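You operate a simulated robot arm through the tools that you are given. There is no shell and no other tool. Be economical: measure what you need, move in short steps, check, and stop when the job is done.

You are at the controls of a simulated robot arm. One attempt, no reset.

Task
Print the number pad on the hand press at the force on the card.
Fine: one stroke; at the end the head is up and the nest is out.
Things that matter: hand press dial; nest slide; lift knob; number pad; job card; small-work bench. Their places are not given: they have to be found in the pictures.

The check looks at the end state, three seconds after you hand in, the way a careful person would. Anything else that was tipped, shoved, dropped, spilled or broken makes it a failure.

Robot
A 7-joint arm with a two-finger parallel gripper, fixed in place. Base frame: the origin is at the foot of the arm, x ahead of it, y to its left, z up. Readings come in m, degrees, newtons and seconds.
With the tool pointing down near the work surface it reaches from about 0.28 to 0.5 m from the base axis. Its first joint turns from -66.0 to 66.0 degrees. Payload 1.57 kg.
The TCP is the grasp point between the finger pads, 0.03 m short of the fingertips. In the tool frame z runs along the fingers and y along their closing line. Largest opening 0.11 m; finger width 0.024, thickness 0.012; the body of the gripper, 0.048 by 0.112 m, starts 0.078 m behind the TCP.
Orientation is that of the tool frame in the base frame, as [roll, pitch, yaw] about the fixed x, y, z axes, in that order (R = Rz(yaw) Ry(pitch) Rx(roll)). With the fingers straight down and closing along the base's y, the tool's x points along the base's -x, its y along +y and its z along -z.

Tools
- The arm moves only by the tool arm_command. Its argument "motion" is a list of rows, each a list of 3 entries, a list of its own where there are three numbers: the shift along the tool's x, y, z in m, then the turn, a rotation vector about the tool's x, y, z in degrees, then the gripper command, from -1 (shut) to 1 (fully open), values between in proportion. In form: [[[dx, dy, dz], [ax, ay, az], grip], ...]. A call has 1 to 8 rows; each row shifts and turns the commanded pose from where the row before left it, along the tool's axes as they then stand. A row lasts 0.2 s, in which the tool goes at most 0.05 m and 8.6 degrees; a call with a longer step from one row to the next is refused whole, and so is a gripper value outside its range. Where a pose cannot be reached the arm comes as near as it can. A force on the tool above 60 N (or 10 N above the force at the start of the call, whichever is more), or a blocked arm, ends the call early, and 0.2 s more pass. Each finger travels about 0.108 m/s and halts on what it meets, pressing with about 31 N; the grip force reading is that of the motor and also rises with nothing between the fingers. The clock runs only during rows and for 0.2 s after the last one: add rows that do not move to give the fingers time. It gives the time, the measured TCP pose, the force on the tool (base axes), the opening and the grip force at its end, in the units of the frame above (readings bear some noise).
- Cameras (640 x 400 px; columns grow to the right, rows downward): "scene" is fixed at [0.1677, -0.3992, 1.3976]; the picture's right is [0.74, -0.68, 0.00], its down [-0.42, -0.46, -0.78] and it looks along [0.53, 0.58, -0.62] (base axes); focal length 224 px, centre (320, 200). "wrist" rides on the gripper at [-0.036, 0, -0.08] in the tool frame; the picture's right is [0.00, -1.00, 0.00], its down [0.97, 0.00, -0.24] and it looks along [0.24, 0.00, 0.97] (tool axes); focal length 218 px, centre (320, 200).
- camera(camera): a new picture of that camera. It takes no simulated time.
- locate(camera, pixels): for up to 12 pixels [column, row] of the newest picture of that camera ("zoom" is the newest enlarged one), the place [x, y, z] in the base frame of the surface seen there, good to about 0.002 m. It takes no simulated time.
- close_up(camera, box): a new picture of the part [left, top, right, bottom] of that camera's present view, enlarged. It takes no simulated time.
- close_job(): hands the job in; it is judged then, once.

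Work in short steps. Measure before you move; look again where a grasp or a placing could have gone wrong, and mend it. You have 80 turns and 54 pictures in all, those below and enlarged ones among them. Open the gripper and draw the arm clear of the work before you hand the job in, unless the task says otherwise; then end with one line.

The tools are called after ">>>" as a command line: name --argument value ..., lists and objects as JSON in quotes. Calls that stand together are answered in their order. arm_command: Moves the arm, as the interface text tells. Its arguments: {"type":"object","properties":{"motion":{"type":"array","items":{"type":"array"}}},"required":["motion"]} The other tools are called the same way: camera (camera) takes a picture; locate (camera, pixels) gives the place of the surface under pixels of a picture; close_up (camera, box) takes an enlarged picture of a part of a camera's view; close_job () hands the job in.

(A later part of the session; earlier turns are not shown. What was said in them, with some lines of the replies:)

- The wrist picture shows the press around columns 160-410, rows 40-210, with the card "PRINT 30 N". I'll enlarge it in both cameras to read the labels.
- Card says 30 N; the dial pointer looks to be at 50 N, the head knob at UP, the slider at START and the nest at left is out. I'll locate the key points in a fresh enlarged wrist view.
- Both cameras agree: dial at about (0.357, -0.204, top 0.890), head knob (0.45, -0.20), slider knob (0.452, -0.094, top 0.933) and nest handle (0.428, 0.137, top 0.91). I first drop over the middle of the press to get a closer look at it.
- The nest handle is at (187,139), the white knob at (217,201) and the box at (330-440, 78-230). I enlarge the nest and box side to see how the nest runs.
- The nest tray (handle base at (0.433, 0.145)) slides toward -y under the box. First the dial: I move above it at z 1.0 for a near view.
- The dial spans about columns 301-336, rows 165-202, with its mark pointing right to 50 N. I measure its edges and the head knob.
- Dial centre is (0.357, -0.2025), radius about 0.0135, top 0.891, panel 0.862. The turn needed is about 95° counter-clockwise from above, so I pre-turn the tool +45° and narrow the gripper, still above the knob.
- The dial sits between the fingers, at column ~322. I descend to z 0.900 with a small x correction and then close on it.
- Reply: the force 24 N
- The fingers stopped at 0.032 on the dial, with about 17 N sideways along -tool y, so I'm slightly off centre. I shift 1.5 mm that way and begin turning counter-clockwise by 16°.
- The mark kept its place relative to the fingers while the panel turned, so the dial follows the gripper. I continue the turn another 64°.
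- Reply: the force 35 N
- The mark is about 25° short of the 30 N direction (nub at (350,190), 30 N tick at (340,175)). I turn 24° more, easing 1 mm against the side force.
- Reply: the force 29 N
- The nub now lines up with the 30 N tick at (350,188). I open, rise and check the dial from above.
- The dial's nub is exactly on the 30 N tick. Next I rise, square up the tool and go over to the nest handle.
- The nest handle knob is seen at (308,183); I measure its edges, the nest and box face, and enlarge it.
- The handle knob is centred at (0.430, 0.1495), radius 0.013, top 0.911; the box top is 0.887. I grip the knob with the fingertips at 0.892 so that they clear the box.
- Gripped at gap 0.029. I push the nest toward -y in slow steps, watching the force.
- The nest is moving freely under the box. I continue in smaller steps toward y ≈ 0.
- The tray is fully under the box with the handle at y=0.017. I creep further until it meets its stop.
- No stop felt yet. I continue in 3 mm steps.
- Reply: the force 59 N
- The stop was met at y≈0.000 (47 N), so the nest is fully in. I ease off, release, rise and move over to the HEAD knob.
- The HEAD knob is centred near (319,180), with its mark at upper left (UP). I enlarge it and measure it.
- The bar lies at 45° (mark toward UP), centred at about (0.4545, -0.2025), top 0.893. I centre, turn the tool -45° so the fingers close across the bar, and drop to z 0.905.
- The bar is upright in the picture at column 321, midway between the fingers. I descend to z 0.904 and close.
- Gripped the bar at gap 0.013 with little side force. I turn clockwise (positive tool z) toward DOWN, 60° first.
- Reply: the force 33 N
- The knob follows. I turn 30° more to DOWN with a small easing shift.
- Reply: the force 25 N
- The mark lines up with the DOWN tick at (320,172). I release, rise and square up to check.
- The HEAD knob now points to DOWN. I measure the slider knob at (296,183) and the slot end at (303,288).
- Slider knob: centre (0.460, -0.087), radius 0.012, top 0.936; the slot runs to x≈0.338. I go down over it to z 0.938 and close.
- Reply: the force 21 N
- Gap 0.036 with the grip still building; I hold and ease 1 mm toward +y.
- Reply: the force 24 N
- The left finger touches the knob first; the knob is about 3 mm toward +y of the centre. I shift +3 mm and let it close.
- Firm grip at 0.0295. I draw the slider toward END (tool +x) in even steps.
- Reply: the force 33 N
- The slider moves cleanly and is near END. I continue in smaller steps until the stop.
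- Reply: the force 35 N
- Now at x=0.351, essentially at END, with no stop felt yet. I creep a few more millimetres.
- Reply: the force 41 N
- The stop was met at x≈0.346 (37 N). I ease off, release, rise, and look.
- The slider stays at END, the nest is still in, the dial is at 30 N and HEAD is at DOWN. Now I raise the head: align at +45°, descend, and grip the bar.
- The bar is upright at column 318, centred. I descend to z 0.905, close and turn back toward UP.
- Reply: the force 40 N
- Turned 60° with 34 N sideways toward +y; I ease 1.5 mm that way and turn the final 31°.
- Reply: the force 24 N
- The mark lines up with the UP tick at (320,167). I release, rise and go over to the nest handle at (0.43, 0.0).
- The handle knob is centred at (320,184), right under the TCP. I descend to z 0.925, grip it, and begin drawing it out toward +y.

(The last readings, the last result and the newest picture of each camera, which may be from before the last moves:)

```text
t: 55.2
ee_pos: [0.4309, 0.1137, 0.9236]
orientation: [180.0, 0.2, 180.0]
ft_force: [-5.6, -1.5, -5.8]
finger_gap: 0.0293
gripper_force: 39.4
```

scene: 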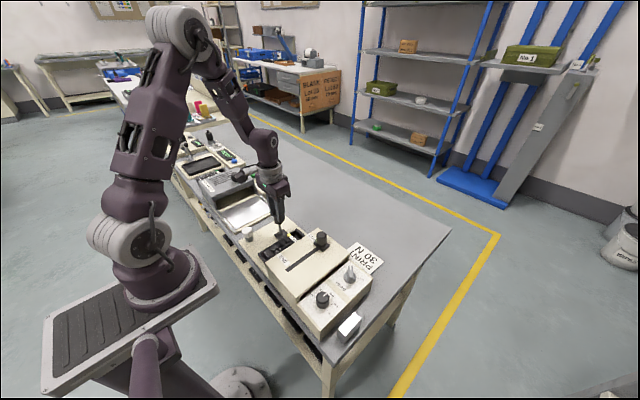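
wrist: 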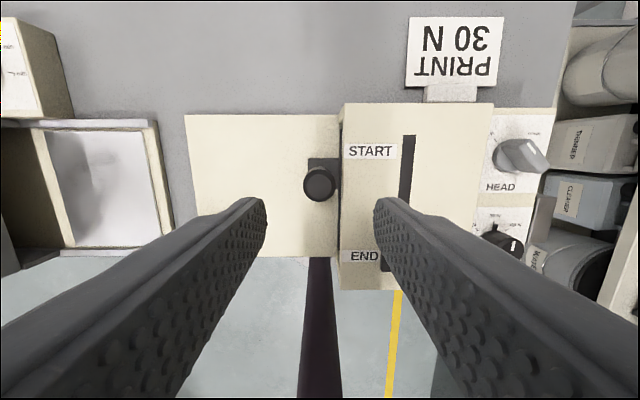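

The nest draws out freely, now at y=0.114. I bring it the rest of the way to its original place at ~0.150.

>>> arm_command --motion '[[[0, 0.012, 0], [0, 0, 0], -0.65], [[0, 0.01, 0], [0, 0, 0], -0.65], [[0, 0.007, 0], [0, 0, 0], -0.65], [[0, 0.004, 0], [0, 0, 0], -0.65], [[0, 0.003, 0], [0, 0, 0], -0.65], [[0, 0.002, 0], [0, 0, 0], -0.65], [[0, 0, 0], [0, 0, 0], -0.65]]'

```text
t: 56.8
ee_pos: [0.4306, 0.1502, 0.9257]
orientation: [-179.9, -0.1, -180.0]
ft_force: [-3.7, -5.0, -17.0]
finger_gap: 0.0294
gripper_force: 39.1
```

At 0.150, the starting place. I nudge 3 mm to be sure it is at its stop, then release and rise.

>>> arm_command --motion '[[[0, 0.0015, 0], [0, 0, 0], -0.65], [[0, 0.0015, 0], [0, 0, 0], -0.65], [[0, 0, 0], [0, 0, 0], -0.65]]'

>>> arm_command --motion '[[[0, -0.002, 0], [0, 0, 0], -0.6], [[0, 0, 0], [0, 0, 0], -0.1], [[0, 0, 0], [0, 0, 0], 0], [[0, 0, -0.03], [0, 0, 0], 0], [[0, 0, -0.04], [0, 0, 0], 0], [[0, -0.03, -0.04], [0, 0, 0], 0], [[0, -0.03, -0.03], [0, 0, 0], 0.5], [[0, 0, 0], [0, 0, 0], 0.5]]'

>>> camera --camera "wrist"

>>> close_up --camera "scene" --box '[225, 195, 385, 330]'

```text
t: 57.6
ee_pos: [0.429, 0.1497, 0.9252]
orientation: [-179.7, -0.1, 179.8]
ft_force: [-1.1, -39.0, 7.2]
finger_gap: 0.0295
gripper_force: 39.1
```

```text
t: 59.4
ee_pos: [0.4329, 0.0885, 1.0668]
orientation: [179.9, 0.0, -179.9]
ft_force: [0.6, 0.1, -0.7]
finger_gap: 0.0826
gripper_force: 0.1
```

```text
19 pictures are left
```

wrist: 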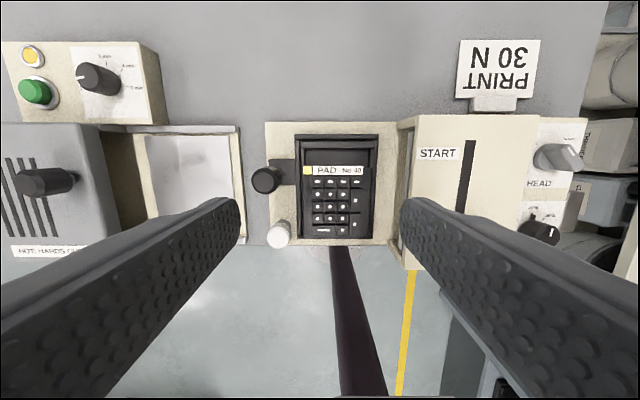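

```text
2.96 times, centred on (305, 262) of scene
```

zoom: 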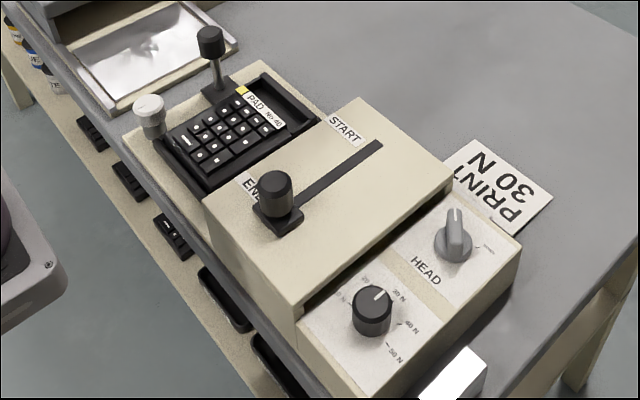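

The pad now carries printed legends, the nest is out, HEAD is at UP and the dial at 30 N. I enlarge the pad to check the print.

>>> close_up --camera "wrist" --box '[250, 115, 390, 255]'

```text
2.86 times, centred on (320, 185) of wrist
```

zoom: 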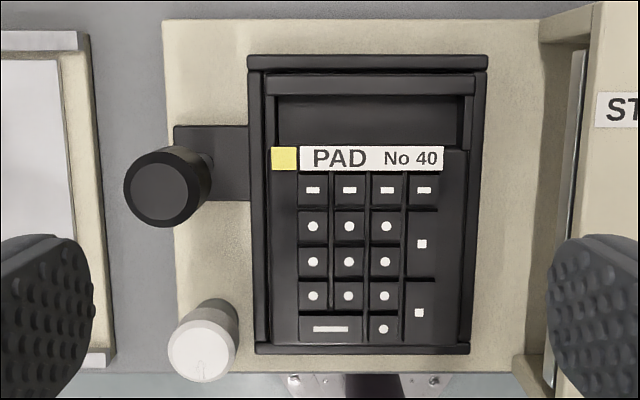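

Clean print on all keys. I draw the arm up, open, and then hand in.

>>> arm_command --motion '[[[0, -0.01, -0.04], [0, 0, 0], 1], [[0, -0.01, -0.04], [0, 0, 0], 1], [[0, 0, -0.04], [0, 0, 0], 1], [[0, 0, 0], [0, 0, 0], 1]]'

>>> camera --camera "wrist"

```text
t: 60.4
ee_pos: [0.4306, 0.0718, 1.1851]
orientation: [-180.0, 0.0, -180.0]
ft_force: [-0.4, -0.1, 0.2]
finger_gap: 0.1099
gripper_force: 0.0
```

```text
16 pictures are left
```

wrist: 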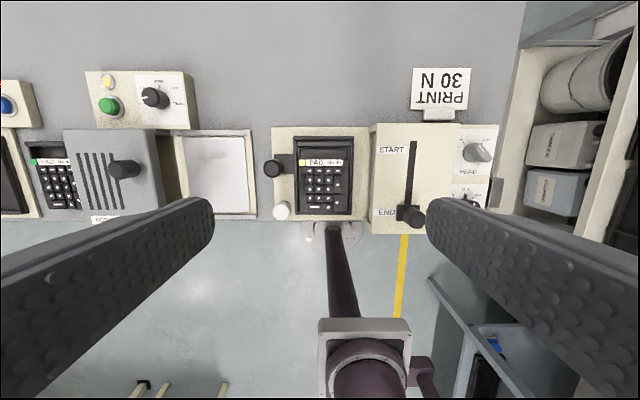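

Everything is in place: the print is made, the head is up, the nest is out and the arm is clear. I hand in.

>>> close_job

```text
The job is handed in.
```

The number pad is printed with one stroke with the dial set to 30 N; the head knob is at UP, the nest is out, the arm is clear, and the stroke slider was left at END.
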